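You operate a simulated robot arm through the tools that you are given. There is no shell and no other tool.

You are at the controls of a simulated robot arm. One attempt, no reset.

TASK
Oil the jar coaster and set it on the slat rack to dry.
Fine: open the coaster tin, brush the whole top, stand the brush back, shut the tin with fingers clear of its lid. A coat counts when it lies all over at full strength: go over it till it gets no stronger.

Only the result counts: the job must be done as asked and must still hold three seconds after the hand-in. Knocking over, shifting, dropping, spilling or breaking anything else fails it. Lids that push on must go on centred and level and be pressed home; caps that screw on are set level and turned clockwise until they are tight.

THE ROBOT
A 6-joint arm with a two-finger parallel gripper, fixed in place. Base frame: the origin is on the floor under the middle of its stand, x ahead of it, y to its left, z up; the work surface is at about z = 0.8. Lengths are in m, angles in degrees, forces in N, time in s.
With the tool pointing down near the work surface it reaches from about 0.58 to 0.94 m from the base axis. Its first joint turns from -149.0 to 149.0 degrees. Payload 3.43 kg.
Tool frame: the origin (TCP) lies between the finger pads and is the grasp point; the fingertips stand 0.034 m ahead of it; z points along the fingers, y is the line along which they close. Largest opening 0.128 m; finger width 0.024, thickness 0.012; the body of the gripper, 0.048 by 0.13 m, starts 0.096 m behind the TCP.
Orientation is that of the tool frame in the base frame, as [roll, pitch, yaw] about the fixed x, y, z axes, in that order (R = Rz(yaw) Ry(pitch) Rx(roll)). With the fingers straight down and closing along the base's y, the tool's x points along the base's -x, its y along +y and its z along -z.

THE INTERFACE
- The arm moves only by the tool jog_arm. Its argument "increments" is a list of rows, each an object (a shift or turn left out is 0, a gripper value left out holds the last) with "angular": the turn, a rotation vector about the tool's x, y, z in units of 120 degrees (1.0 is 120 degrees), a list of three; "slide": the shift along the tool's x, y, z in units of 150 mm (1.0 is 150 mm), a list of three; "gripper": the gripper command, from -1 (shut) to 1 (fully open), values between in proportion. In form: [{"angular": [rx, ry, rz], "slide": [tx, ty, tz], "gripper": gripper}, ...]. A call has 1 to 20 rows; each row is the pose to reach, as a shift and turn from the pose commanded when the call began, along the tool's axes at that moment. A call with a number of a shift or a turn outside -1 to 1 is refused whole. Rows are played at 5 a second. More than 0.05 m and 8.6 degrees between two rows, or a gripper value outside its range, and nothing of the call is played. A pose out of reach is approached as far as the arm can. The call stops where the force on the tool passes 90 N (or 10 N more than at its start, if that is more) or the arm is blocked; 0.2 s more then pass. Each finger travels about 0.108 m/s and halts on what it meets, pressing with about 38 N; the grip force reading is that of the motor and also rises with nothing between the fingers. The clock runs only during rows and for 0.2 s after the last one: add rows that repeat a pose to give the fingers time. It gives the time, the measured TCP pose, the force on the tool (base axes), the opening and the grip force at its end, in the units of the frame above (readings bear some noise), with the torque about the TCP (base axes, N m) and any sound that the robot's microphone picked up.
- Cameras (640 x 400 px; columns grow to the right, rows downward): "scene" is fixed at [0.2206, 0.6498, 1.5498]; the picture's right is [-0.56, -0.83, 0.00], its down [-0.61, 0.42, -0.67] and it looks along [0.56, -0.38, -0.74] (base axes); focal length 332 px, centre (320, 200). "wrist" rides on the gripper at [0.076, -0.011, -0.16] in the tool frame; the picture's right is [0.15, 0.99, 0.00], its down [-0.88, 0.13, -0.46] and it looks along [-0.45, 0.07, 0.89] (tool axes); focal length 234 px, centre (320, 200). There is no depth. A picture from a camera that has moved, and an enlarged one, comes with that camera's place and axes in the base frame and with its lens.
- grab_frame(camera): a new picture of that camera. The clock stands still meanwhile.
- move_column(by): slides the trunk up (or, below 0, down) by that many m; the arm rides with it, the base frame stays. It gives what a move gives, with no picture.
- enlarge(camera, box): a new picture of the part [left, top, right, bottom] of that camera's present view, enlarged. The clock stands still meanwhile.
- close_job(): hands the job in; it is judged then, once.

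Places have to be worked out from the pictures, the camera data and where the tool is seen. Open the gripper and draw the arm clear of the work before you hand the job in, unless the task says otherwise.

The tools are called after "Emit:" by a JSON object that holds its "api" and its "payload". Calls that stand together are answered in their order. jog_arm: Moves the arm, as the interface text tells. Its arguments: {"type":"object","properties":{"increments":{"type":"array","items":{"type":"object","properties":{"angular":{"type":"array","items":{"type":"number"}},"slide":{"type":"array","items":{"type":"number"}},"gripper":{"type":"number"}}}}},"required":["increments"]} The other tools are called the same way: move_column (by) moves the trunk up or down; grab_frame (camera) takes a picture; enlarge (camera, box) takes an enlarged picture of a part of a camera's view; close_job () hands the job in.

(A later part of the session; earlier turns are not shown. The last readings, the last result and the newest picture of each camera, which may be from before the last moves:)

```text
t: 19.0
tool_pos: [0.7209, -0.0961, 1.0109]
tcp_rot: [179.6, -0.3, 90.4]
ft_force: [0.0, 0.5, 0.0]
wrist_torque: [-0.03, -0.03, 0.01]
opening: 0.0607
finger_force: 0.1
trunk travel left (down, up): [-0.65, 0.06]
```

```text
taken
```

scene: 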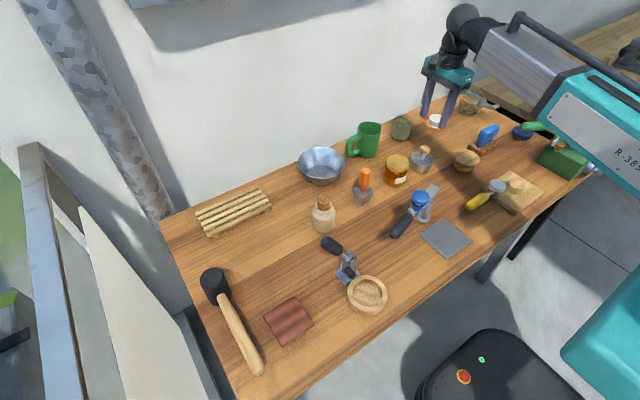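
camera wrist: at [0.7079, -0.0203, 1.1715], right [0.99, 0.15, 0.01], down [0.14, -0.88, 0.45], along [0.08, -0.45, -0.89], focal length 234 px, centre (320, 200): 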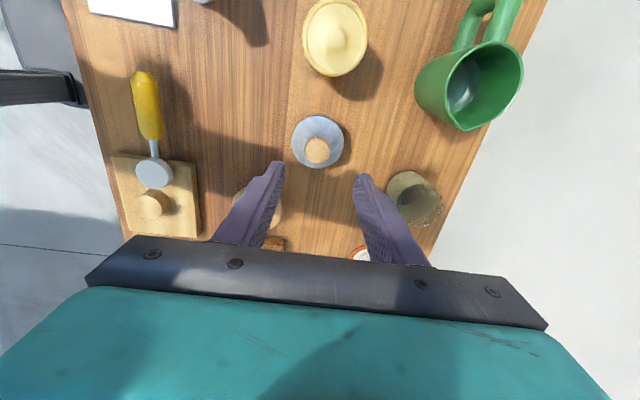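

Emit:
{"api": "enlarge", "payload": {"camera": "wrist", "box": [270, 100, 370, 190]}}

Emit:
{"api": "enlarge", "payload": {"camera": "scene", "box": [390, 80, 490, 180]}}

```text
4.44 times, centred on (320, 145) of wrist
camera zoom: at [0.7079, -0.0203, 1.1715], right [0.99, 0.15, 0.01], down [0.14, -0.88, 0.45], along [0.08, -0.45, -0.89], focal length 1041 px, centre (320, 444)
```

zoom: 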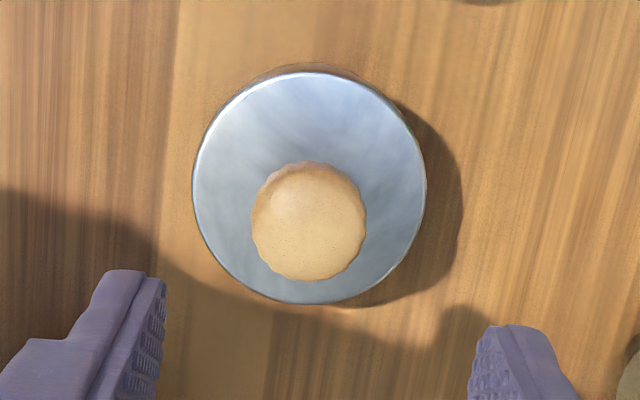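

```text
4.00 times, centred on (440, 130) of scene
camera zoom: at [0.2206, 0.6498, 1.5498], right [-0.56, -0.83, 0.0], down [-0.61, 0.42, -0.67], along [0.56, -0.38, -0.74], focal length 1328 px, centre (-160, 480)
```

zoom: 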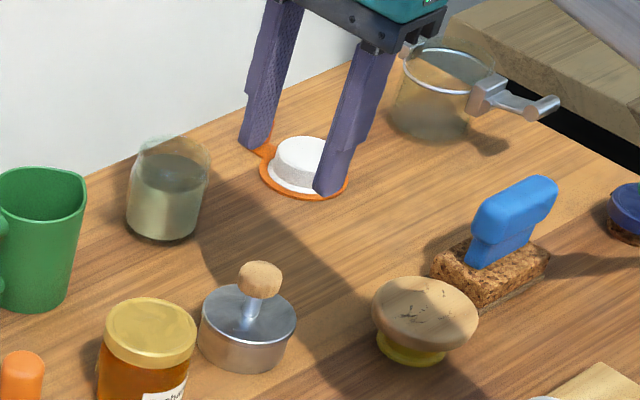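

The knob sits about 2–3 mm off the tool axis; its top is near z≈0.887 and the lid plate near 0.845. I descend so the pads straddle the knob while the tips stay above the lid plate.

Emit:
{"api": "jog_arm", "payload": {"increments": [{"slide": [0.005, -0.006, 0.03]}, {"slide": [0.01, -0.012, 0.1]}, {"slide": [0.013, -0.017, 0.2]}, {"slide": [0.013, -0.017, 0.31]}, {"slide": [0.013, -0.017, 0.42]}, {"slide": [0.013, -0.017, 0.53]}, {"slide": [0.013, -0.017, 0.63]}, {"slide": [0.013, -0.017, 0.71]}, {"slide": [0.013, -0.017, 0.77]}, {"slide": [0.013, -0.017, 0.8]}, {"slide": [0.013, -0.017, 0.807]}]}}

Emit:
{"api": "enlarge", "payload": {"camera": "scene", "box": [380, 110, 460, 180]}}

Emit:
{"api": "grab_frame", "payload": {"camera": "wrist"}}

```text
t: 21.4
tool_pos: [0.7195, -0.0927, 0.8906]
tcp_rot: [179.8, -0.2, 90.5]
ft_force: [0.6, 0.3, -0.6]
wrist_torque: [0.04, 0.05, -0.01]
opening: 0.0605
finger_force: 0.1
trunk travel left (down, up): [-0.65, 0.06]
```

```text
5.71 times, centred on (420, 145) of scene
camera zoom: at [0.2206, 0.6498, 1.5498], right [-0.56, -0.83, 0.0], down [-0.61, 0.42, -0.67], along [0.56, -0.38, -0.74], focal length 1896 px, centre (-251, 514)
```

zoom: 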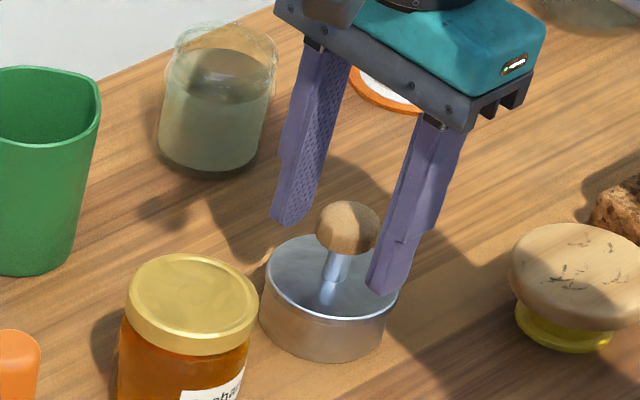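

```text
taken
camera wrist: at [0.7052, -0.0171, 1.051], right [0.99, 0.15, 0.01], down [0.14, -0.88, 0.45], along [0.08, -0.45, -0.89], focal length 234 px, centre (320, 200)
```

wrist: 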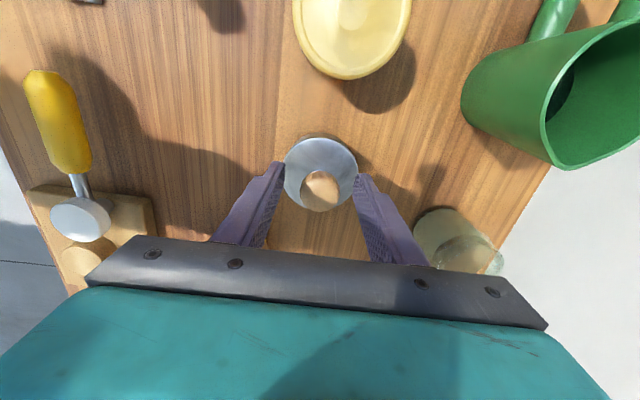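

The fingers straddle the knob cleanly with tips just above the lid. I close on the knob and check the grip before any lift.

Emit:
{"api": "jog_arm", "payload": {"increments": [{"slide": [0, 0, 0.013], "gripper": -0.4}, {"slide": [0, 0, 0.02], "gripper": -1}, {"slide": [0, 0, 0.02], "gripper": -1}, {"slide": [0, 0, 0.02], "gripper": -1}, {"slide": [0, 0, 0.02], "gripper": -1}]}}

Emit:
{"api": "enlarge", "payload": {"camera": "scene", "box": [380, 110, 460, 180]}}

```text
t: 22.6
tool_pos: [0.7199, -0.0926, 0.8878]
tcp_rot: [179.5, -0.4, 90.5]
ft_force: [6.0, 5.9, 9.7]
wrist_torque: [0.04, -0.2, -0.03]
opening: 0.0303
finger_force: 44.5
trunk travel left (down, up): [-0.65, 0.06]
```

```text
5.71 times, centred on (420, 145) of scene
camera zoom: at [0.2206, 0.6498, 1.5498], right [-0.56, -0.83, 0.0], down [-0.61, 0.42, -0.67], along [0.56, -0.38, -0.74], focal length 1896 px, centre (-251, 514)
```

zoom: 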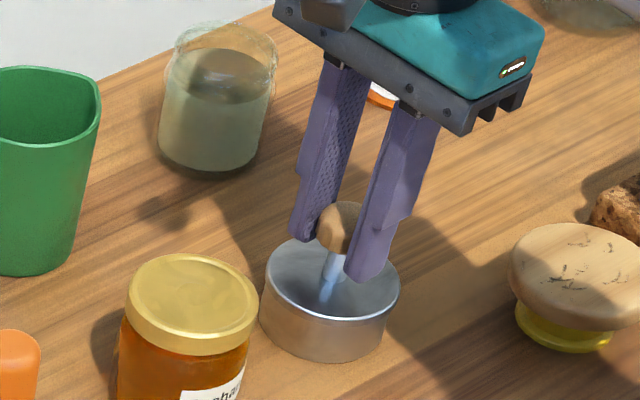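

Grip is firm at 30 mm and the tin didn't move. I lift very slowly by 12 mm to see whether only the lid comes up.

Emit:
{"api": "jog_arm", "payload": {"increments": [{"slide": [0, 0, -0.01], "gripper": -1}, {"slide": [0, 0, -0.02]}, {"slide": [0, 0, -0.03]}, {"slide": [0, 0, -0.04]}, {"slide": [0, 0, -0.05]}, {"slide": [0, 0, -0.06]}, {"slide": [0, 0, -0.07]}, {"slide": [0, 0, -0.08]}, {"slide": [0, 0, -0.08]}]}}

Emit:
{"api": "enlarge", "payload": {"camera": "scene", "box": [380, 110, 460, 180]}}

```text
t: 24.6
tool_pos: [0.7227, -0.0944, 0.8962]
tcp_rot: [179.8, -0.3, 90.5]
ft_force: [10.3, 3.6, -38.8]
wrist_torque: [0.27, 0.76, 0.01]
opening: 0.0316
finger_force: 45.1
trunk travel left (down, up): [-0.65, 0.06]
```

```text
5.71 times, centred on (420, 145) of scene
camera zoom: at [0.2206, 0.6498, 1.5498], right [-0.56, -0.83, 0.0], down [-0.61, 0.42, -0.67], along [0.56, -0.38, -0.74], focal length 1896 px, centre (-251, 514)
```

zoom: 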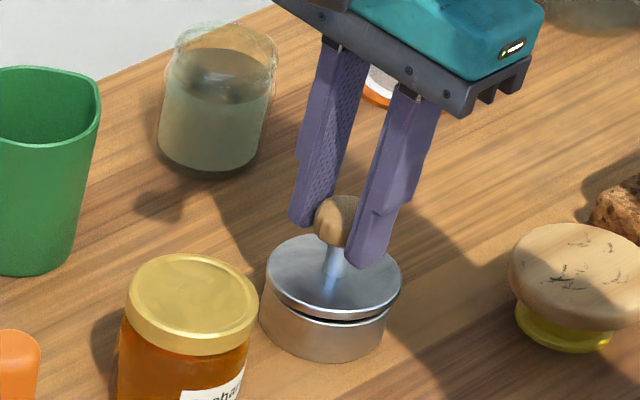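

Only the lid is rising (a gap shows at the rim) against about 39 N of holding friction. I keep pulling gently.

Emit:
{"api": "jog_arm", "payload": {"increments": [{"slide": [0, 0, -0.01], "gripper": -1}, {"slide": [0, 0, -0.02]}, {"slide": [0, 0, -0.03]}, {"slide": [0, 0, -0.03]}]}}

Emit:
{"api": "enlarge", "payload": {"camera": "scene", "box": [380, 110, 460, 180]}}

```text
t: 25.6
tool_pos: [0.7227, -0.0936, 0.9003]
tcp_rot: [179.8, -0.3, 90.5]
ft_force: [11.0, 0.4, -38.5]
wrist_torque: [0.08, 0.63, 0.02]
opening: 0.0318
finger_force: 44.4
trunk travel left (down, up): [-0.65, 0.06]
```

```text
5.71 times, centred on (420, 145) of scene
camera zoom: at [0.2206, 0.6498, 1.5498], right [-0.56, -0.83, 0.0], down [-0.61, 0.42, -0.67], along [0.56, -0.38, -0.74], focal length 1896 px, centre (-251, 514)
```

zoom: 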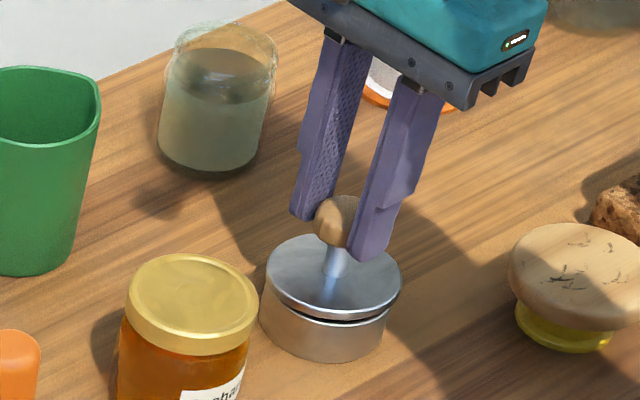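

The lid stopped rising and the fingers are starting to slip up the knob. I zoom in on the rim before deciding how to pull.

Emit:
{"api": "enlarge", "payload": {"camera": "scene", "box": [408, 135, 440, 175]}}

Emit:
{"api": "grab_frame", "payload": {"camera": "wrist"}}

```text
10.00 times, centred on (424, 155) of scene
camera zoom: at [0.2206, 0.6498, 1.5498], right [-0.56, -0.83, 0.0], down [-0.61, 0.42, -0.67], along [0.56, -0.38, -0.74], focal length 3319 px, centre (-720, 650)
```

zoom: 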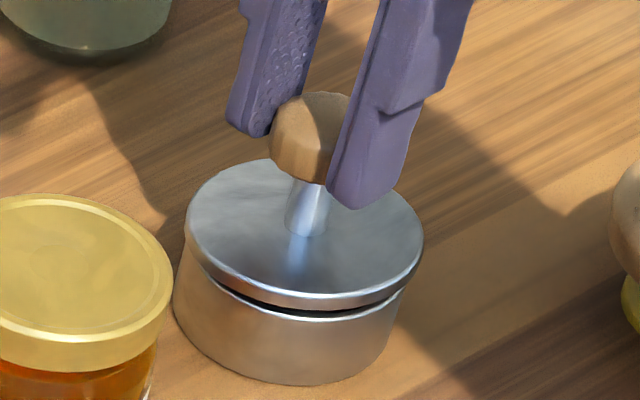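

```text
taken
camera wrist: at [0.7095, -0.0179, 1.0618], right [0.99, 0.15, 0.0], down [0.14, -0.88, 0.45], along [0.07, -0.44, -0.89], focal length 234 px, centre (320, 200)
```

wrist: 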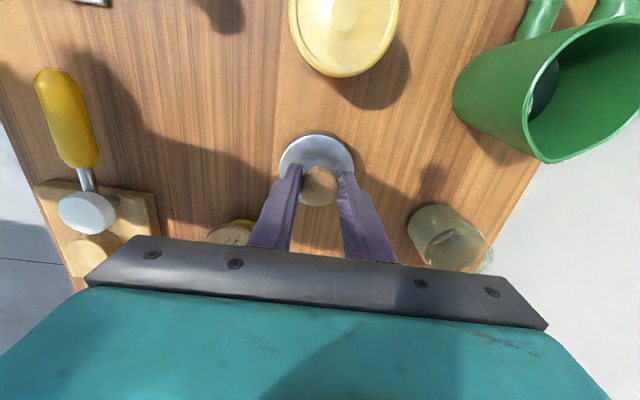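

The lid seems lifted about 3–4 mm but cocked, with an 11 N side load from my off-centre grip (knob is nearer x≈0.7225). I release, check where the knob really is, and will regrip centred.

Emit:
{"api": "jog_arm", "payload": {"increments": [{"slide": [0, 0, 0.0], "gripper": -0.4}, {"slide": [0, 0, 0.0], "gripper": -0.05}, {"slide": [0, 0, 0.0], "gripper": -0.05}]}}

Emit:
{"api": "enlarge", "payload": {"camera": "wrist", "box": [260, 110, 380, 230]}}

Emit:
{"api": "enlarge", "payload": {"camera": "scene", "box": [404, 135, 444, 175]}}

```text
t: 26.4
tool_pos: [0.7196, -0.0938, 0.9038]
tcp_rot: [179.7, -0.3, 90.5]
ft_force: [0.3, 0.9, -1.0]
wrist_torque: [0.02, 0.0, -0.01]
opening: 0.0609
finger_force: 0.0
trunk travel left (down, up): [-0.65, 0.06]
```

```text
3.33 times, centred on (320, 170) of wrist
camera zoom: at [0.706, -0.0175, 1.0648], right [0.99, 0.15, 0.01], down [0.14, -0.88, 0.45], along [0.08, -0.45, -0.89], focal length 781 px, centre (320, 300)
```

zoom: 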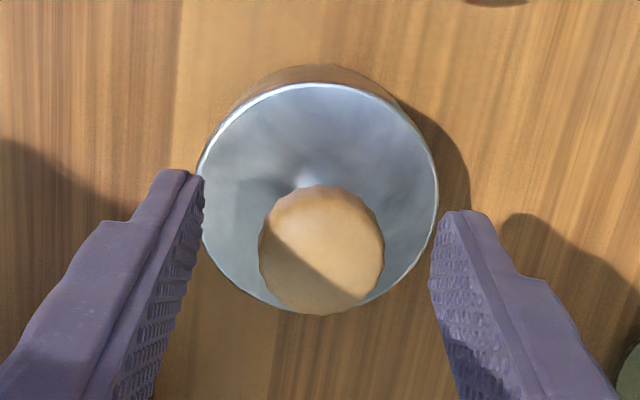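

```text
10.00 times, centred on (424, 155) of scene
camera zoom: at [0.2206, 0.6498, 1.5498], right [-0.56, -0.83, 0.0], down [-0.61, 0.42, -0.67], along [0.56, -0.38, -0.74], focal length 3319 px, centre (-720, 650)
```

zoom: 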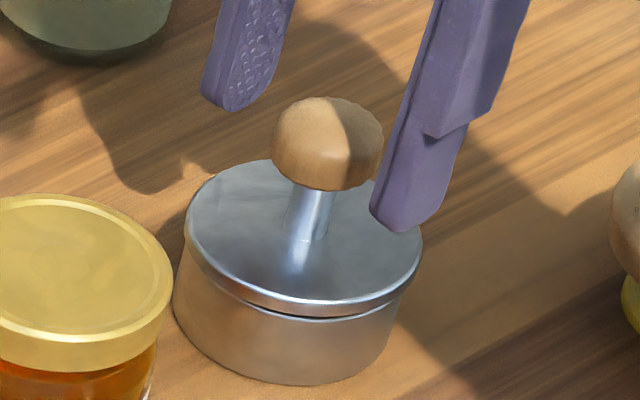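

The lid centre is where I expected, but under the pull it swung about 3 mm toward +x while the +x side stayed down, which hints at a jam or a hinge there. I back off upward and turn the camera to view the tin's far (+x) side.

Emit:
{"api": "jog_arm", "payload": {"increments": [{"slide": [0, 0, -0.03]}, {"slide": [0, 0, -0.1]}, {"slide": [0, 0, -0.2]}, {"slide": [0, 0, -0.32]}, {"slide": [0, 0, -0.44]}, {"slide": [0, 0, -0.56]}, {"slide": [0, 0, -0.68]}, {"slide": [0, 0, -0.8]}, {"slide": [0, 0, -0.9]}, {"slide": [0, 0, -0.97]}, {"slide": [0, 0, -1.0]}]}}

Emit:
{"api": "jog_arm", "payload": {"increments": [{"angular": [0, 0, 0.02]}, {"angular": [0, 0, 0.06]}, {"angular": [0, 0, 0.11]}, {"angular": [0, 0, 0.16]}, {"angular": [0, 0, 0.21]}, {"angular": [0, 0, 0.26]}, {"angular": [0, 0, 0.31]}, {"angular": [0, 0, 0.36]}, {"angular": [0, 0, 0.41]}, {"angular": [0, 0, 0.46]}, {"angular": [0, 0, 0.51]}, {"angular": [0, 0, 0.56]}, {"angular": [0, 0, 0.61]}, {"angular": [0, 0, 0.66]}, {"angular": [0, 0, 0.71]}, {"angular": [0, 0, 0.74]}, {"angular": [0, 0, 0.75]}]}}

Emit:
{"api": "grab_frame", "payload": {"camera": "wrist"}}

Emit:
{"api": "enlarge", "payload": {"camera": "scene", "box": [404, 135, 444, 175]}}

```text
t: 28.8
tool_pos: [0.7201, -0.0942, 1.0526]
tcp_rot: [179.7, -0.4, 90.5]
ft_force: [-1.1, -0.5, 0.3]
wrist_torque: [0.01, -0.02, 0.04]
opening: 0.0605
finger_force: 0.1
trunk travel left (down, up): [-0.65, 0.06]
```

```text
t: 32.4
tool_pos: [0.7192, -0.0954, 1.0551]
tcp_rot: [-179.7, -0.3, 0.4]
ft_force: [1.2, 0.6, -0.1]
wrist_torque: [0.0, 0.01, 0.0]
opening: 0.0607
finger_force: 0.2
trunk travel left (down, up): [-0.65, 0.06]
```

```text
taken
camera wrist: at [0.792, -0.0823, 1.2156], right [0.15, -0.99, 0.0], down [-0.88, -0.14, 0.45], along [-0.45, -0.06, -0.89], focal length 234 px, centre (320, 200)
```

wrist: 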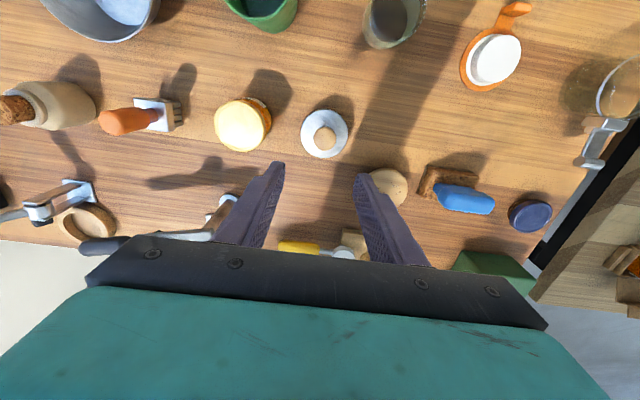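

```text
10.00 times, centred on (424, 155) of scene
camera zoom: at [0.2206, 0.6498, 1.5498], right [-0.56, -0.83, 0.0], down [-0.61, 0.42, -0.67], along [0.56, -0.38, -0.74], focal length 3319 px, centre (-720, 650)
```

zoom: 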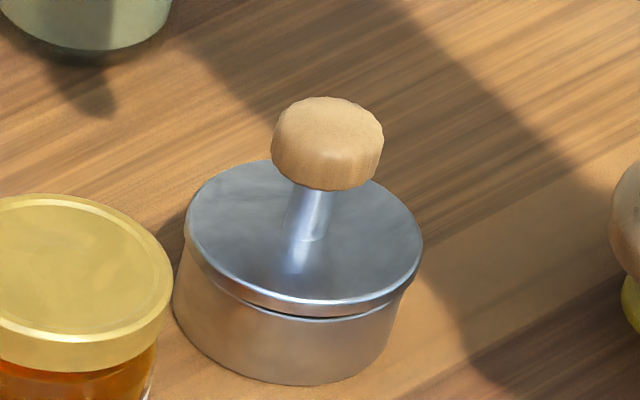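

Emit:
{"api": "enlarge", "payload": {"camera": "wrist", "box": [284, 100, 364, 170]}}

Emit:
{"api": "enlarge", "payload": {"camera": "wrist", "box": [360, 140, 560, 260]}}

Emit:
{"api": "enlarge", "payload": {"camera": "wrist", "box": [440, 0, 540, 100]}}

```text
5.71 times, centred on (324, 135) of wrist
camera zoom: at [0.792, -0.0823, 1.2156], right [0.15, -0.99, 0.0], down [-0.88, -0.14, 0.45], along [-0.45, -0.06, -0.89], focal length 1338 px, centre (297, 571)
```

zoom: 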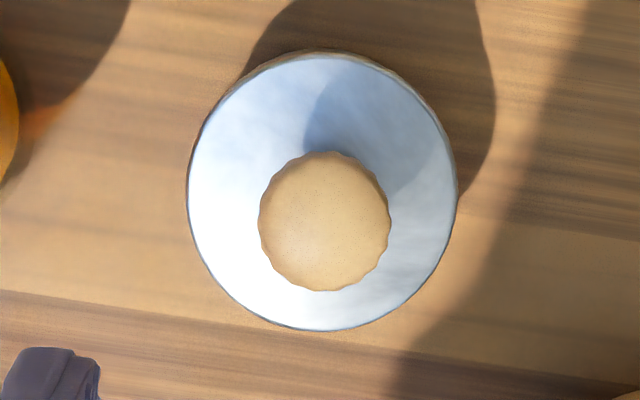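

```text
3.20 times, centred on (460, 200) of wrist
camera zoom: at [0.792, -0.0823, 1.2156], right [0.15, -0.99, 0.0], down [-0.88, -0.14, 0.45], along [-0.45, -0.06, -0.89], focal length 749 px, centre (-128, 200)
```

zoom: 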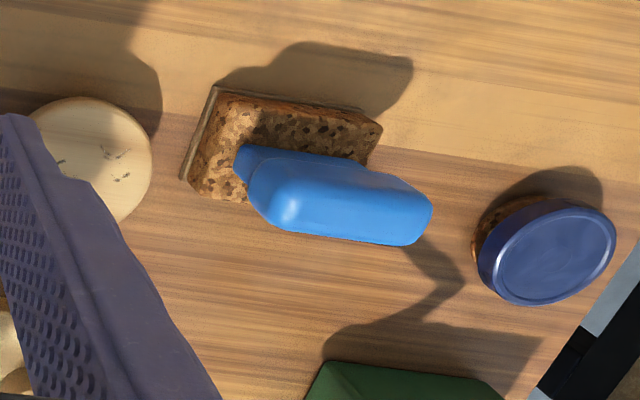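

```text
4.00 times, centred on (490, 50) of wrist
camera zoom: at [0.792, -0.0823, 1.2156], right [0.15, -0.99, 0.0], down [-0.88, -0.14, 0.45], along [-0.45, -0.06, -0.89], focal length 937 px, centre (-360, 800)
```

zoom: 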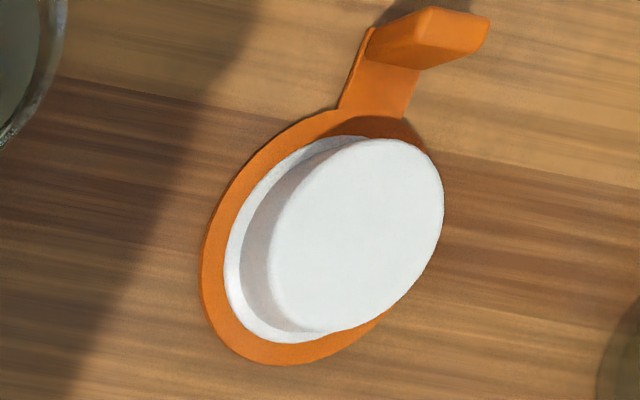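

No hinge is visible; the knob is fluted like a twist grip, so the lid may be threaded. I come down again centred at about (0.7205, −0.0948), closing along y this time, with room to turn counter-clockwise.

Emit:
{"api": "jog_arm", "payload": {"increments": [{"slide": [0.009, -0.004, 0.03]}, {"slide": [0.009, -0.004, 0.1]}, {"slide": [0.009, -0.004, 0.2]}, {"slide": [0.009, -0.004, 0.32]}, {"slide": [0.009, -0.004, 0.44]}, {"slide": [0.009, -0.004, 0.56]}, {"slide": [0.009, -0.004, 0.68]}, {"slide": [0.009, -0.004, 0.79]}, {"slide": [0.009, -0.004, 0.88]}, {"slide": [0.009, -0.004, 0.94]}, {"slide": [0.009, -0.004, 0.97]}]}}

Emit:
{"api": "jog_arm", "payload": {"increments": [{"slide": [0, 0, 0.03]}, {"slide": [0, 0, 0.07]}, {"slide": [0, 0, 0.11]}, {"slide": [0, 0, 0.14]}, {"slide": [0, 0, 0.145]}, {"slide": [0, 0, 0.145]}]}}

Emit:
{"api": "enlarge", "payload": {"camera": "wrist", "box": [260, 130, 380, 230]}}

Emit:
{"api": "enlarge", "payload": {"camera": "scene", "box": [390, 120, 450, 180]}}

```text
t: 34.8
tool_pos: [0.7213, -0.0932, 0.9064]
tcp_rot: [-179.8, -0.3, 0.5]
ft_force: [-0.9, 0.2, -0.1]
wrist_torque: [-0.04, -0.04, -0.01]
opening: 0.0609
finger_force: 0.0
trunk travel left (down, up): [-0.65, 0.06]
```

```text
t: 36.2
tool_pos: [0.7209, -0.093, 0.8861]
tcp_rot: [-179.7, -0.3, 0.4]
ft_force: [0.2, 0.0, -0.3]
wrist_torque: [0.01, 0.01, -0.01]
opening: 0.0609
finger_force: 0.2
trunk travel left (down, up): [-0.65, 0.06]
```

```text
4.00 times, centred on (320, 180) of wrist
camera zoom: at [0.7945, -0.0804, 1.0475], right [0.15, -0.99, 0.0], down [-0.88, -0.14, 0.45], along [-0.44, -0.07, -0.89], focal length 937 px, centre (320, 280)
```

zoom: 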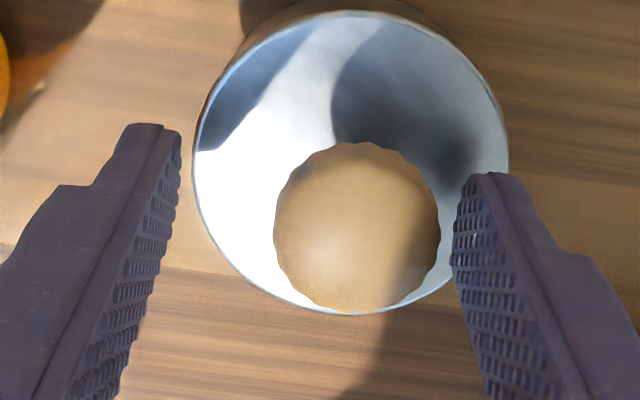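

```text
6.67 times, centred on (420, 150) of scene
camera zoom: at [0.2206, 0.6498, 1.5498], right [-0.56, -0.83, 0.0], down [-0.61, 0.42, -0.67], along [0.56, -0.38, -0.74], focal length 2212 px, centre (-347, 533)
```

zoom: 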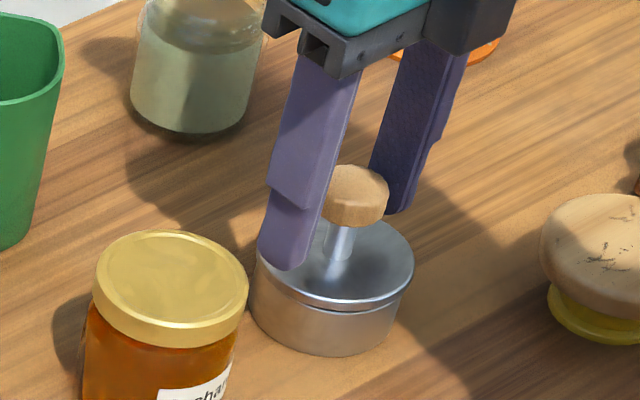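

From the two views together, the knob is really near (0.7205, −0.0995) with its top at z≈0.876, so my first grip was ~6 mm off in y and high on the knob. I shift over and go slightly lower, then check.

Emit:
{"api": "jog_arm", "payload": {"increments": [{"slide": [0, 0.015, -0.02]}, {"slide": [0, 0.035, -0.02]}, {"slide": [-0.003, 0.044, 0.0]}, {"slide": [-0.003, 0.044, 0.04]}, {"slide": [-0.003, 0.044, 0.07]}, {"slide": [-0.003, 0.044, 0.08]}, {"slide": [-0.003, 0.044, 0.08]}]}}

Emit:
{"api": "enlarge", "payload": {"camera": "wrist", "box": [260, 130, 380, 230]}}

Emit:
{"api": "enlarge", "payload": {"camera": "scene", "box": [390, 120, 450, 180]}}

```text
t: 37.8
tool_pos: [0.72, -0.098, 0.8749]
tcp_rot: [-179.7, -0.2, 0.5]
ft_force: [0.4, -0.5, 0.0]
wrist_torque: [0.03, -0.01, 0.03]
opening: 0.0609
finger_force: 0.2
trunk travel left (down, up): [-0.65, 0.06]
```

```text
4.00 times, centred on (320, 180) of wrist
camera zoom: at [0.7943, -0.0859, 1.0359], right [0.15, -0.99, 0.0], down [-0.88, -0.14, 0.45], along [-0.45, -0.07, -0.89], focal length 937 px, centre (320, 280)
```

zoom: 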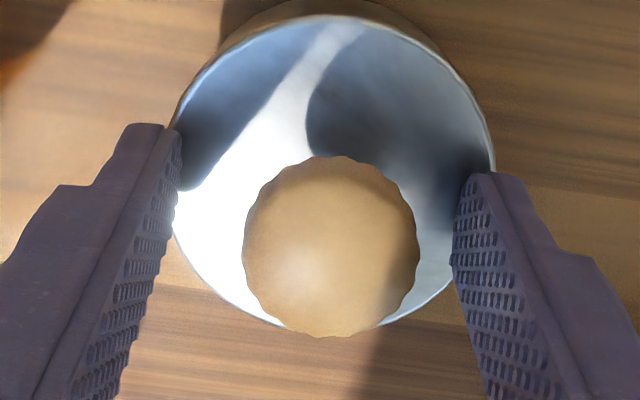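

```text
6.67 times, centred on (420, 150) of scene
camera zoom: at [0.2206, 0.6498, 1.5498], right [-0.56, -0.83, 0.0], down [-0.61, 0.42, -0.67], along [0.56, -0.38, -0.74], focal length 2212 px, centre (-347, 533)
```

zoom: 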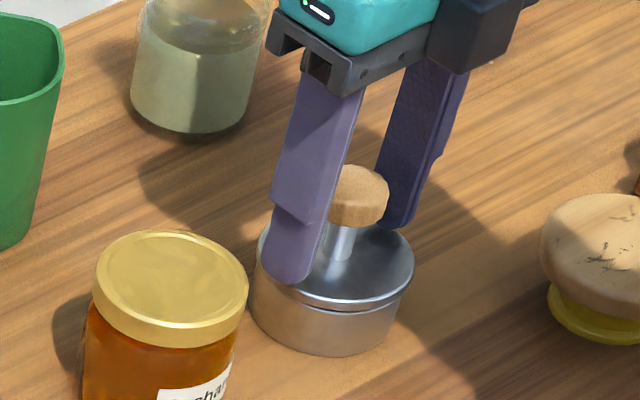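

Emit:
{"api": "jog_arm", "payload": {"increments": [{"slide": [0.003, 0.01, 0.0], "gripper": -0.05}, {"slide": [0.005, 0.02, 0.0], "gripper": -0.05}, {"slide": [0.005, 0.02, 0.0], "gripper": -0.3}, {"slide": [0.005, 0.02, 0.0], "gripper": -1}, {"slide": [0.005, 0.02, 0.0], "gripper": -1}, {"slide": [0.005, 0.02, 0.0], "gripper": -1}, {"slide": [0.005, 0.02, 0.0], "gripper": -1}]}}

Emit:
{"api": "enlarge", "payload": {"camera": "scene", "box": [390, 120, 450, 180]}}

```text
t: 39.4
tool_pos: [0.7219, -0.1001, 0.8746]
tcp_rot: [-179.6, -0.3, 0.5]
ft_force: [-1.4, 11.8, -1.5]
wrist_torque: [-0.32, 0.08, 0.01]
opening: 0.0319
finger_force: 44.9
trunk travel left (down, up): [-0.65, 0.06]
```

```text
6.67 times, centred on (420, 150) of scene
camera zoom: at [0.2206, 0.6498, 1.5498], right [-0.56, -0.83, 0.0], down [-0.61, 0.42, -0.67], along [0.56, -0.38, -0.74], focal length 2212 px, centre (-347, 533)
```

zoom: 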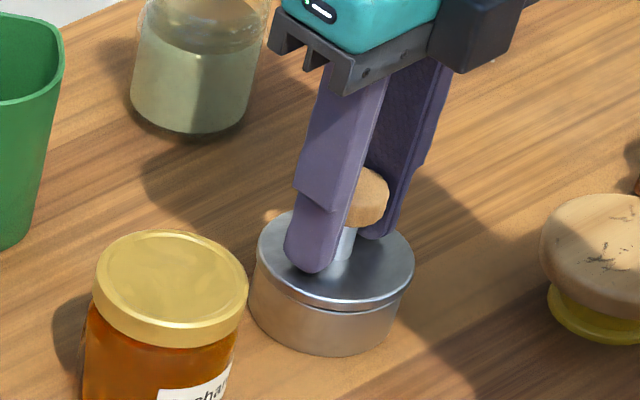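

The grip closed with a 12 N sideways preload, so the knob is slightly toward +y; I ease the tool that way, then try a counter-clockwise turn with no pull and watch torque and lid.

Emit:
{"api": "jog_arm", "payload": {"increments": [{"slide": [0, -0.006, 0.0], "gripper": -1}, {"slide": [0, -0.012, 0.0]}, {"slide": [0, -0.012, 0.0]}]}}

Emit:
{"api": "jog_arm", "payload": {"increments": [{"angular": [0, 0, -0.02], "gripper": -1}, {"angular": [0, 0, -0.05]}, {"angular": [0, 0, -0.08]}, {"angular": [0, 0, -0.11]}, {"angular": [0, 0, -0.14]}, {"angular": [0, 0, -0.17]}, {"angular": [0, 0, -0.2]}, {"angular": [0, 0, -0.2]}]}}

Emit:
{"api": "enlarge", "payload": {"camera": "scene", "box": [390, 120, 450, 180]}}

Emit:
{"api": "enlarge", "payload": {"camera": "wrist", "box": [260, 130, 380, 230]}}

```text
t: 40.2
tool_pos: [0.7221, -0.0994, 0.8737]
tcp_rot: [-179.7, -0.2, 0.4]
ft_force: [-1.1, 5.1, -4.2]
wrist_torque: [-0.45, 0.18, 0.02]
opening: 0.032
finger_force: 45.1
trunk travel left (down, up): [-0.65, 0.06]
```

```text
t: 42.0
tool_pos: [0.721, -0.1005, 0.8746]
tcp_rot: [-179.9, -0.4, 24.5]
ft_force: [-0.3, 3.7, 2.2]
wrist_torque: [0.53, -0.11, -0.45]
opening: 0.0315
finger_force: 45.1
trunk travel left (down, up): [-0.65, 0.06]
```

```text
6.67 times, centred on (420, 150) of scene
camera zoom: at [0.2206, 0.6498, 1.5498], right [-0.56, -0.83, 0.0], down [-0.61, 0.42, -0.67], along [0.56, -0.38, -0.74], focal length 2212 px, centre (-347, 533)
```

zoom: 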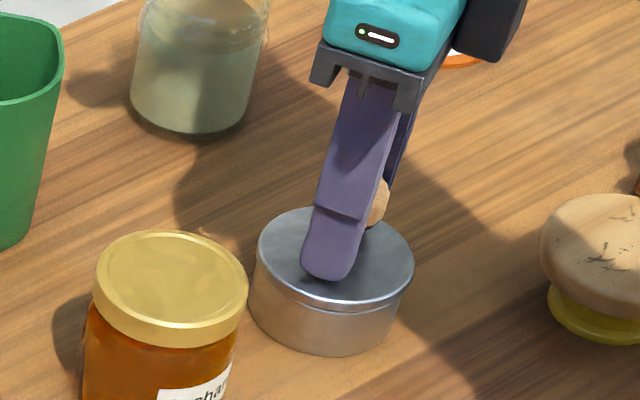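

```text
4.00 times, centred on (320, 180) of wrist
camera zoom: at [0.7826, -0.0581, 1.0354], right [0.54, -0.84, 0.0], down [-0.75, -0.49, 0.45], along [-0.38, -0.24, -0.89], focal length 937 px, centre (320, 280)
```

zoom: 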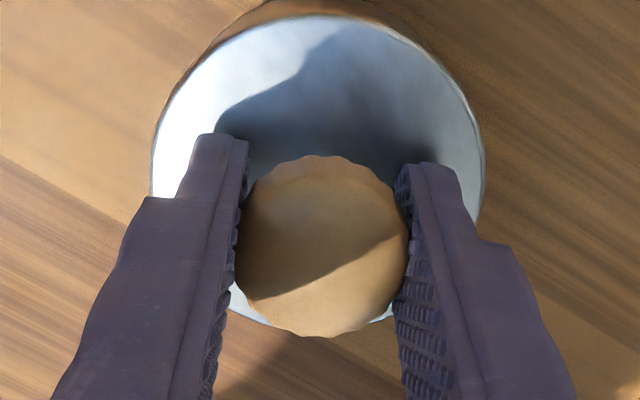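

Turning 24° met −0.45 N·m; I continue counter-clockwise to see whether the lid rises (Fz went from −4 to +2 N).

Emit:
{"api": "jog_arm", "payload": {"increments": [{"angular": [0, 0, -0.04], "gripper": -1}, {"angular": [0, 0, -0.08]}, {"angular": [0, 0, -0.12]}, {"angular": [0, 0, -0.16]}, {"angular": [0, 0, -0.2]}, {"angular": [0, 0, -0.24]}, {"angular": [0, 0, -0.28]}, {"angular": [0, 0, -0.32]}, {"angular": [0, 0, -0.36]}, {"angular": [0, 0, -0.4]}, {"angular": [0, 0, -0.44]}, {"angular": [0, 0, -0.48]}, {"angular": [0, 0, -0.5]}, {"angular": [0, 0, -0.5]}]}}

Emit:
{"api": "enlarge", "payload": {"camera": "scene", "box": [390, 120, 450, 180]}}

Emit:
{"api": "enlarge", "payload": {"camera": "wrist", "box": [260, 130, 380, 230]}}

```text
t: 45.0
tool_pos: [0.7211, -0.0994, 0.8754]
tcp_rot: [179.8, -0.3, 84.7]
ft_force: [-11.0, 4.5, -5.1]
wrist_torque: [0.31, 0.69, 0.26]
opening: 0.0313
finger_force: 44.9
trunk travel left (down, up): [-0.65, 0.06]
```

```text
6.67 times, centred on (420, 150) of scene
camera zoom: at [0.2206, 0.6498, 1.5498], right [-0.56, -0.83, 0.0], down [-0.61, 0.42, -0.67], along [0.56, -0.38, -0.74], focal length 2212 px, centre (-347, 533)
```

zoom: 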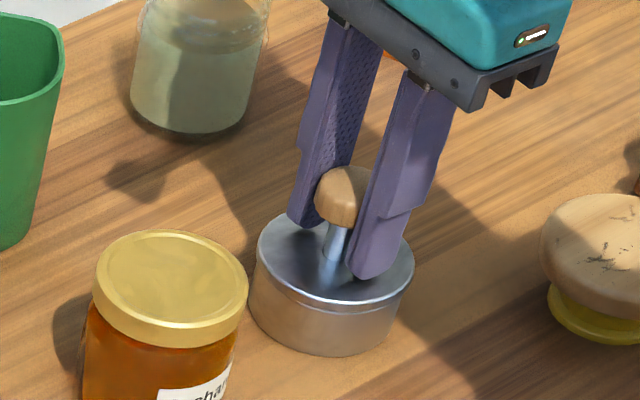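

```text
4.00 times, centred on (320, 180) of wrist
camera zoom: at [0.7152, -0.0231, 1.036], right [1.0, 0.05, 0.0], down [0.05, -0.89, 0.45], along [0.03, -0.45, -0.89], focal length 937 px, centre (320, 280)
```

zoom: 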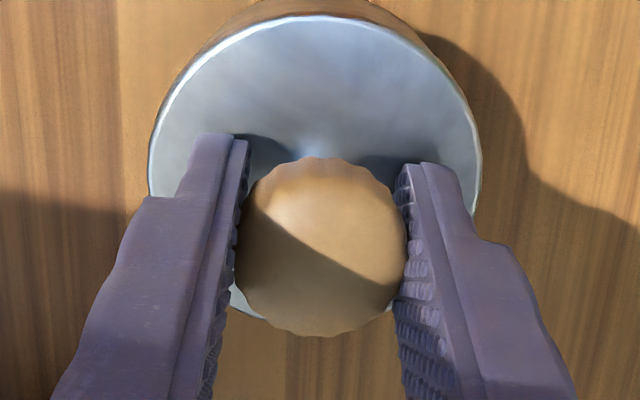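

The lid now looks level and seated, with no rise from 84° of turning, so a thread looks unlikely. With this centred, lower grip I try a slow straight pull again.

Emit:
{"api": "jog_arm", "payload": {"increments": [{"slide": [0, 0, -0.01], "gripper": -1}, {"slide": [0, 0, -0.02]}, {"slide": [0, 0, -0.03]}, {"slide": [0, 0, -0.04]}, {"slide": [0, 0, -0.04]}]}}

Emit:
{"api": "enlarge", "payload": {"camera": "scene", "box": [390, 120, 450, 180]}}

Emit:
{"api": "enlarge", "payload": {"camera": "wrist", "box": [260, 130, 380, 230]}}

```text
t: 46.2
tool_pos: [0.7233, -0.0993, 0.8784]
tcp_rot: [179.8, -0.4, 84.6]
ft_force: [-0.6, 5.1, -24.0]
wrist_torque: [-0.23, 0.94, 0.36]
opening: 0.0325
finger_force: 44.8
trunk travel left (down, up): [-0.65, 0.06]
```

```text
6.67 times, centred on (420, 150) of scene
camera zoom: at [0.2206, 0.6498, 1.5498], right [-0.56, -0.83, 0.0], down [-0.61, 0.42, -0.67], along [0.56, -0.38, -0.74], focal length 2212 px, centre (-347, 533)
```

zoom: 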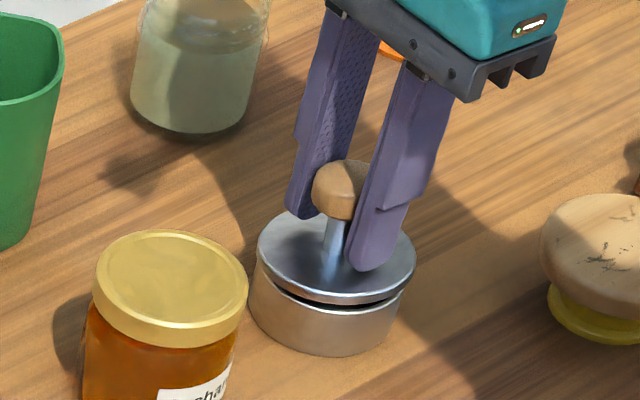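

```text
4.00 times, centred on (320, 180) of wrist
camera zoom: at [0.7179, -0.0233, 1.0395], right [1.0, 0.05, 0.01], down [0.04, -0.89, 0.45], along [0.03, -0.45, -0.89], focal length 937 px, centre (320, 280)
```

zoom: 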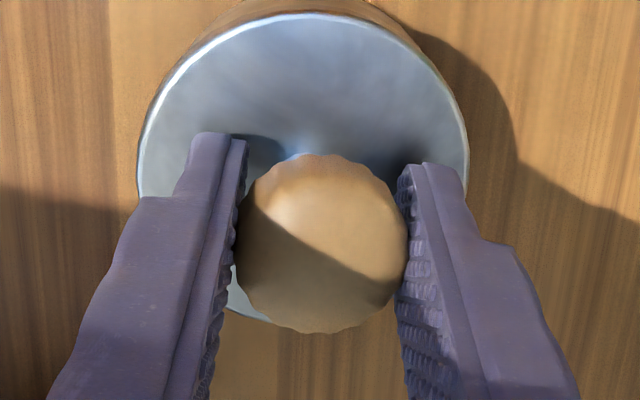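

The lid tilts the same way again: the −x side lifts, the knob swings toward +x by ~2 mm for 3 mm of rise, and turning made no difference. That is a hinge along y on the far (+x) side, so I should swing it open, gripping across y so the knob can pivot between the pads.

Emit:
{"api": "jog_arm", "payload": {"increments": [{"slide": [0, 0, 0.04], "gripper": -1}, {"slide": [0, 0, 0.04], "gripper": -0.4}, {"slide": [0, 0, 0.04], "gripper": -0.05}, {"slide": [0, 0, 0.0], "gripper": -0.05}, {"slide": [0, 0, -0.08], "gripper": -0.05}, {"slide": [0, 0, -0.18], "gripper": -0.05}, {"slide": [0, 0, -0.3], "gripper": -0.05}, {"slide": [0, 0, -0.42], "gripper": -0.05}, {"slide": [0, 0, -0.5], "gripper": -0.05}, {"slide": [0, 0, -0.53], "gripper": -0.05}]}}

Emit:
{"api": "jog_arm", "payload": {"increments": [{"angular": [0, 0, -0.02]}, {"angular": [0, 0, -0.06]}, {"angular": [0, 0, -0.11]}, {"angular": [0, 0, -0.16]}, {"angular": [0, 0, -0.21]}, {"angular": [0, 0, -0.26]}, {"angular": [0, 0, -0.31]}, {"angular": [0, 0, -0.36]}, {"angular": [0, 0, -0.41]}, {"angular": [0, 0, -0.46]}, {"angular": [0, 0, -0.51]}, {"angular": [0, 0, -0.56]}, {"angular": [0, 0, -0.61]}, {"angular": [0, 0, -0.66]}, {"angular": [0, 0, -0.71]}, {"angular": [0, 0, -0.76]}, {"angular": [0, 0, -0.79]}, {"angular": [0, 0, -0.795]}]}}

Emit:
{"api": "grab_frame", "payload": {"camera": "wrist"}}

Emit:
{"api": "enlarge", "payload": {"camera": "scene", "box": [390, 120, 450, 180]}}

```text
t: 48.4
tool_pos: [0.7216, -0.1009, 0.9605]
tcp_rot: [179.7, -0.4, 84.5]
ft_force: [0.1, -0.2, -0.4]
wrist_torque: [0.03, -0.01, -0.01]
opening: 0.0611
finger_force: 0.0
trunk travel left (down, up): [-0.65, 0.06]
```

```text
t: 52.2
tool_pos: [0.7213, -0.1014, 0.9595]
tcp_rot: [179.6, 0.3, -180.0]
ft_force: [0.1, -0.3, 1.5]
wrist_torque: [-0.02, -0.01, -0.01]
opening: 0.0608
finger_force: 0.1
trunk travel left (down, up): [-0.65, 0.06]
```

```text
taken
camera wrist: at [0.6433, -0.1117, 1.1195], right [-0.15, 0.99, 0.0], down [0.88, 0.13, 0.46], along [0.46, 0.07, -0.89], focal length 234 px, centre (320, 200)
```

wrist: 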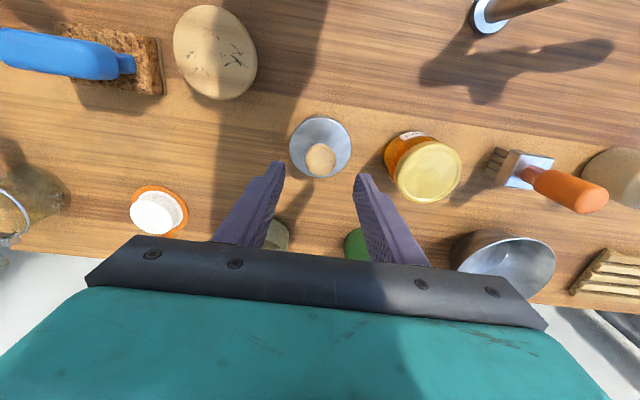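

```text
6.67 times, centred on (420, 150) of scene
camera zoom: at [0.2206, 0.6498, 1.5498], right [-0.56, -0.83, 0.0], down [-0.61, 0.42, -0.67], along [0.56, -0.38, -0.74], focal length 2212 px, centre (-347, 533)
```

zoom: 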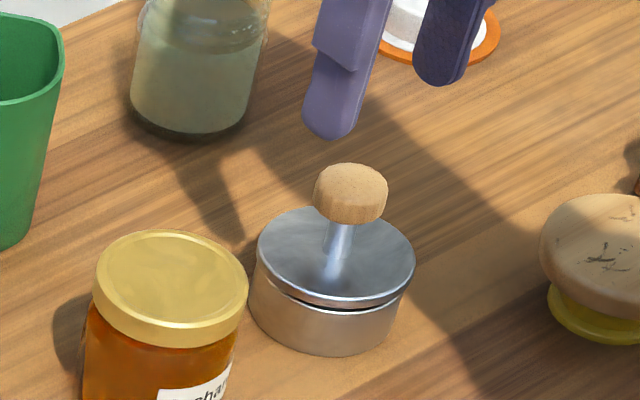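

Emit:
{"api": "enlarge", "payload": {"camera": "wrist", "box": [270, 100, 370, 190]}}

Emit:
{"api": "enlarge", "payload": {"camera": "scene", "box": [404, 135, 444, 175]}}

```text
4.44 times, centred on (320, 145) of wrist
camera zoom: at [0.6433, -0.1117, 1.1195], right [-0.15, 0.99, 0.0], down [0.88, 0.13, 0.46], along [0.46, 0.07, -0.89], focal length 1041 px, centre (320, 444)
```

zoom: 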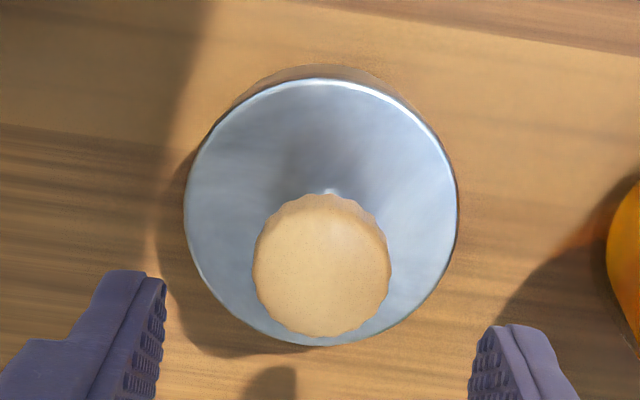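

```text
10.00 times, centred on (424, 155) of scene
camera zoom: at [0.2206, 0.6498, 1.5498], right [-0.56, -0.83, 0.0], down [-0.61, 0.42, -0.67], along [0.56, -0.38, -0.74], focal length 3319 px, centre (-720, 650)
```

zoom: 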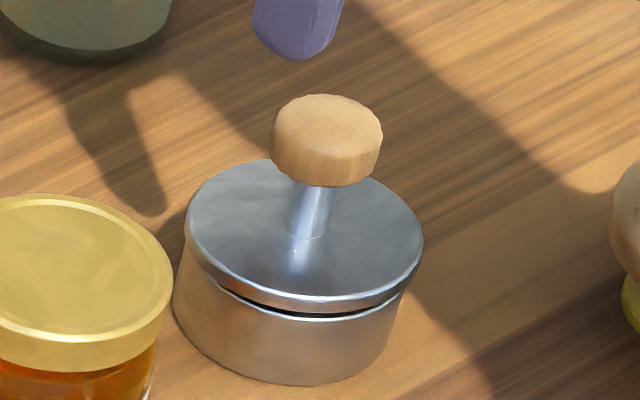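

I descend onto the knob with the fingers across y and close.

Emit:
{"api": "jog_arm", "payload": {"increments": [{"slide": [0, 0, 0.05], "gripper": -0.05}, {"slide": [0, 0.004, 0.14], "gripper": -0.05}, {"slide": [0, 0.005, 0.25], "gripper": -0.05}, {"slide": [0, 0.005, 0.36], "gripper": -0.05}, {"slide": [0, 0.005, 0.46], "gripper": -0.05}, {"slide": [0, 0.005, 0.54], "gripper": -0.05}, {"slide": [0, 0.005, 0.583], "gripper": -0.05}, {"slide": [0, 0.005, 0.583], "gripper": -0.3}, {"slide": [0, 0.005, 0.583], "gripper": -0.6}, {"slide": [0, 0.005, 0.583], "gripper": -1}, {"slide": [0, 0.005, 0.583], "gripper": -1}, {"slide": [0, 0.005, 0.583], "gripper": -1}]}}

Emit:
{"api": "enlarge", "payload": {"camera": "wrist", "box": [260, 130, 380, 230]}}

```text
t: 54.8
tool_pos: [0.7194, -0.0999, 0.8726]
tcp_rot: [179.8, 0.2, 179.8]
ft_force: [-1.2, -1.3, -2.2]
wrist_torque: [-0.42, 0.11, -0.02]
opening: 0.032
finger_force: 45.0
trunk travel left (down, up): [-0.65, 0.06]
```

```text
4.00 times, centred on (320, 180) of wrist
camera zoom: at [0.6416, -0.1106, 1.0328], right [-0.14, 0.99, 0.0], down [0.88, 0.13, 0.46], along [0.46, 0.07, -0.89], focal length 937 px, centre (320, 280)
```

zoom: 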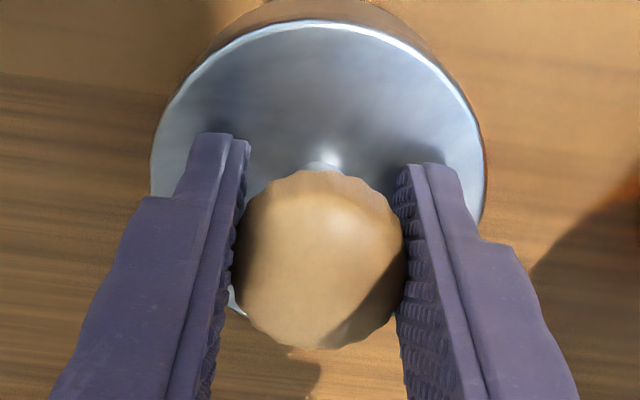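

Now I follow the arc of a lid hinged at the far rim: up and toward +x together, to about 20°.

Emit:
{"api": "jog_arm", "payload": {"increments": [{"slide": [-0.007, 0, -0.007], "gripper": -1}, {"slide": [-0.014, 0, -0.0127]}, {"slide": [-0.021, 0, -0.018]}, {"slide": [-0.028, 0, -0.024]}, {"slide": [-0.035, 0, -0.03]}, {"slide": [-0.0427, 0, -0.0347]}, {"slide": [-0.05, 0, -0.04]}, {"slide": [-0.058, 0, -0.0447]}, {"slide": [-0.066, 0, -0.049]}, {"slide": [-0.074, 0, -0.0533]}, {"slide": [-0.0847, 0, -0.0593]}, {"slide": [-0.0847, 0, -0.0593]}]}}

Emit:
{"api": "enlarge", "payload": {"camera": "wrist", "box": [260, 130, 380, 230]}}

Emit:
{"api": "enlarge", "payload": {"camera": "scene", "box": [390, 120, 450, 180]}}

```text
t: 57.4
tool_pos: [0.7316, -0.0994, 0.8825]
tcp_rot: [179.6, 0.1, 179.9]
ft_force: [-14.0, 1.9, -12.8]
wrist_torque: [-0.41, 1.09, 0.01]
opening: 0.0323
finger_force: 45.6
trunk travel left (down, up): [-0.65, 0.06]
```

```text
4.00 times, centred on (320, 180) of wrist
camera zoom: at [0.6551, -0.1107, 1.0421], right [-0.14, 0.99, 0.01], down [0.88, 0.13, 0.46], along [0.45, 0.07, -0.89], focal length 937 px, centre (320, 280)
```

zoom: 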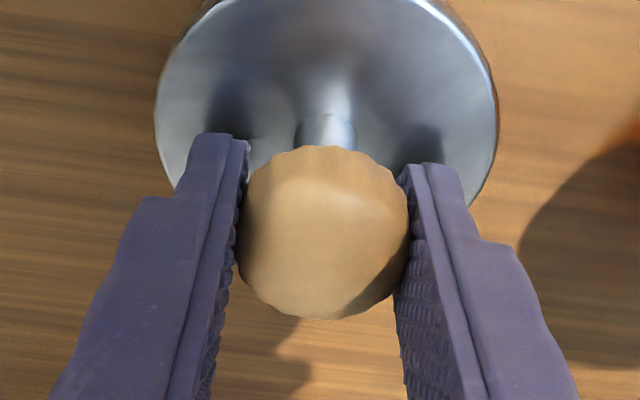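

```text
6.67 times, centred on (420, 150) of scene
camera zoom: at [0.2206, 0.6498, 1.5498], right [-0.56, -0.83, 0.0], down [-0.61, 0.42, -0.67], along [0.56, -0.38, -0.74], focal length 2212 px, centre (-347, 533)
```

zoom: 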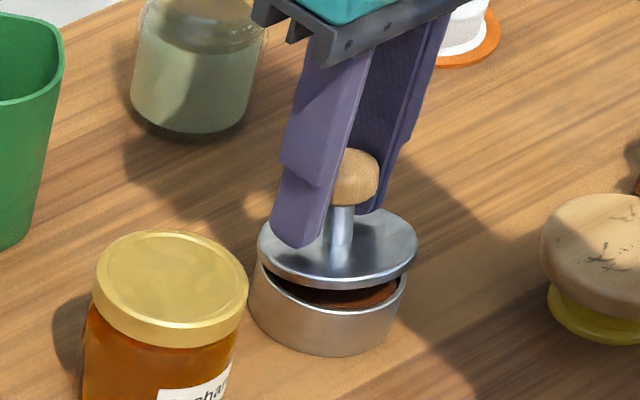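

It is a hinged lid — brown oil shows inside. I keep swinging it along the arc to about 60°.

Emit:
{"api": "jog_arm", "payload": {"increments": [{"slide": [-0.014, 0, -0.006], "gripper": -1}, {"slide": [-0.028, 0, -0.0127]}, {"slide": [-0.042, 0, -0.018]}, {"slide": [-0.0567, 0, -0.0227]}, {"slide": [-0.071, 0, -0.027]}, {"slide": [-0.086, 0, -0.03]}, {"slide": [-0.101, 0, -0.033]}, {"slide": [-0.116, 0, -0.0347]}, {"slide": [-0.131, 0, -0.036]}, {"slide": [-0.1467, 0, -0.0367]}, {"slide": [-0.162, 0, -0.0367]}, {"slide": [-0.1773, 0, -0.036]}, {"slide": [-0.192, 0, -0.035]}, {"slide": [-0.207, 0, -0.033]}, {"slide": [-0.222, 0, -0.03]}, {"slide": [-0.237, 0, -0.027]}, {"slide": [-0.237, 0, -0.027]}]}}

Emit:
{"api": "enlarge", "payload": {"camera": "wrist", "box": [240, 100, 400, 230]}}

Emit:
{"api": "enlarge", "payload": {"camera": "scene", "box": [390, 120, 450, 180]}}

```text
t: 61.0
tool_pos: [0.7663, -0.0989, 0.8885]
tcp_rot: [179.7, 0.5, 179.8]
ft_force: [-12.7, -1.7, 25.9]
wrist_torque: [-0.05, 0.9, 0.11]
opening: 0.0318
finger_force: 44.5
trunk travel left (down, up): [-0.65, 0.06]
```

```text
3.08 times, centred on (320, 165) of wrist
camera zoom: at [0.6891, -0.1105, 1.0487], right [-0.14, 0.99, 0.0], down [0.88, 0.13, 0.46], along [0.46, 0.07, -0.89], focal length 720 px, centre (320, 308)
```

zoom: 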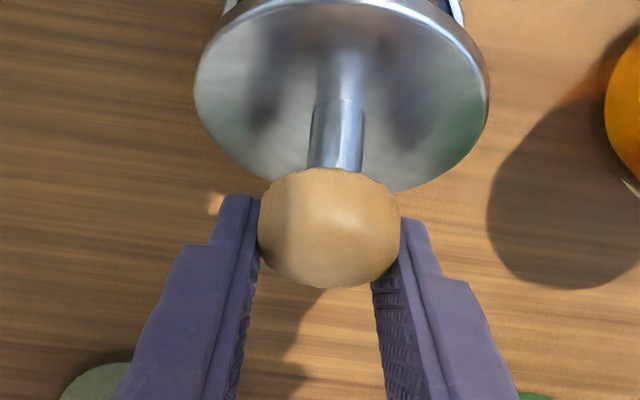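

```text
6.67 times, centred on (420, 150) of scene
camera zoom: at [0.2206, 0.6498, 1.5498], right [-0.56, -0.83, 0.0], down [-0.61, 0.42, -0.67], along [0.56, -0.38, -0.74], focal length 2212 px, centre (-347, 533)
```

zoom: 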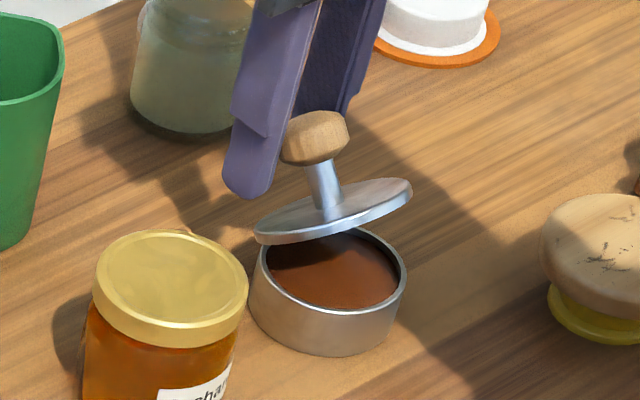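

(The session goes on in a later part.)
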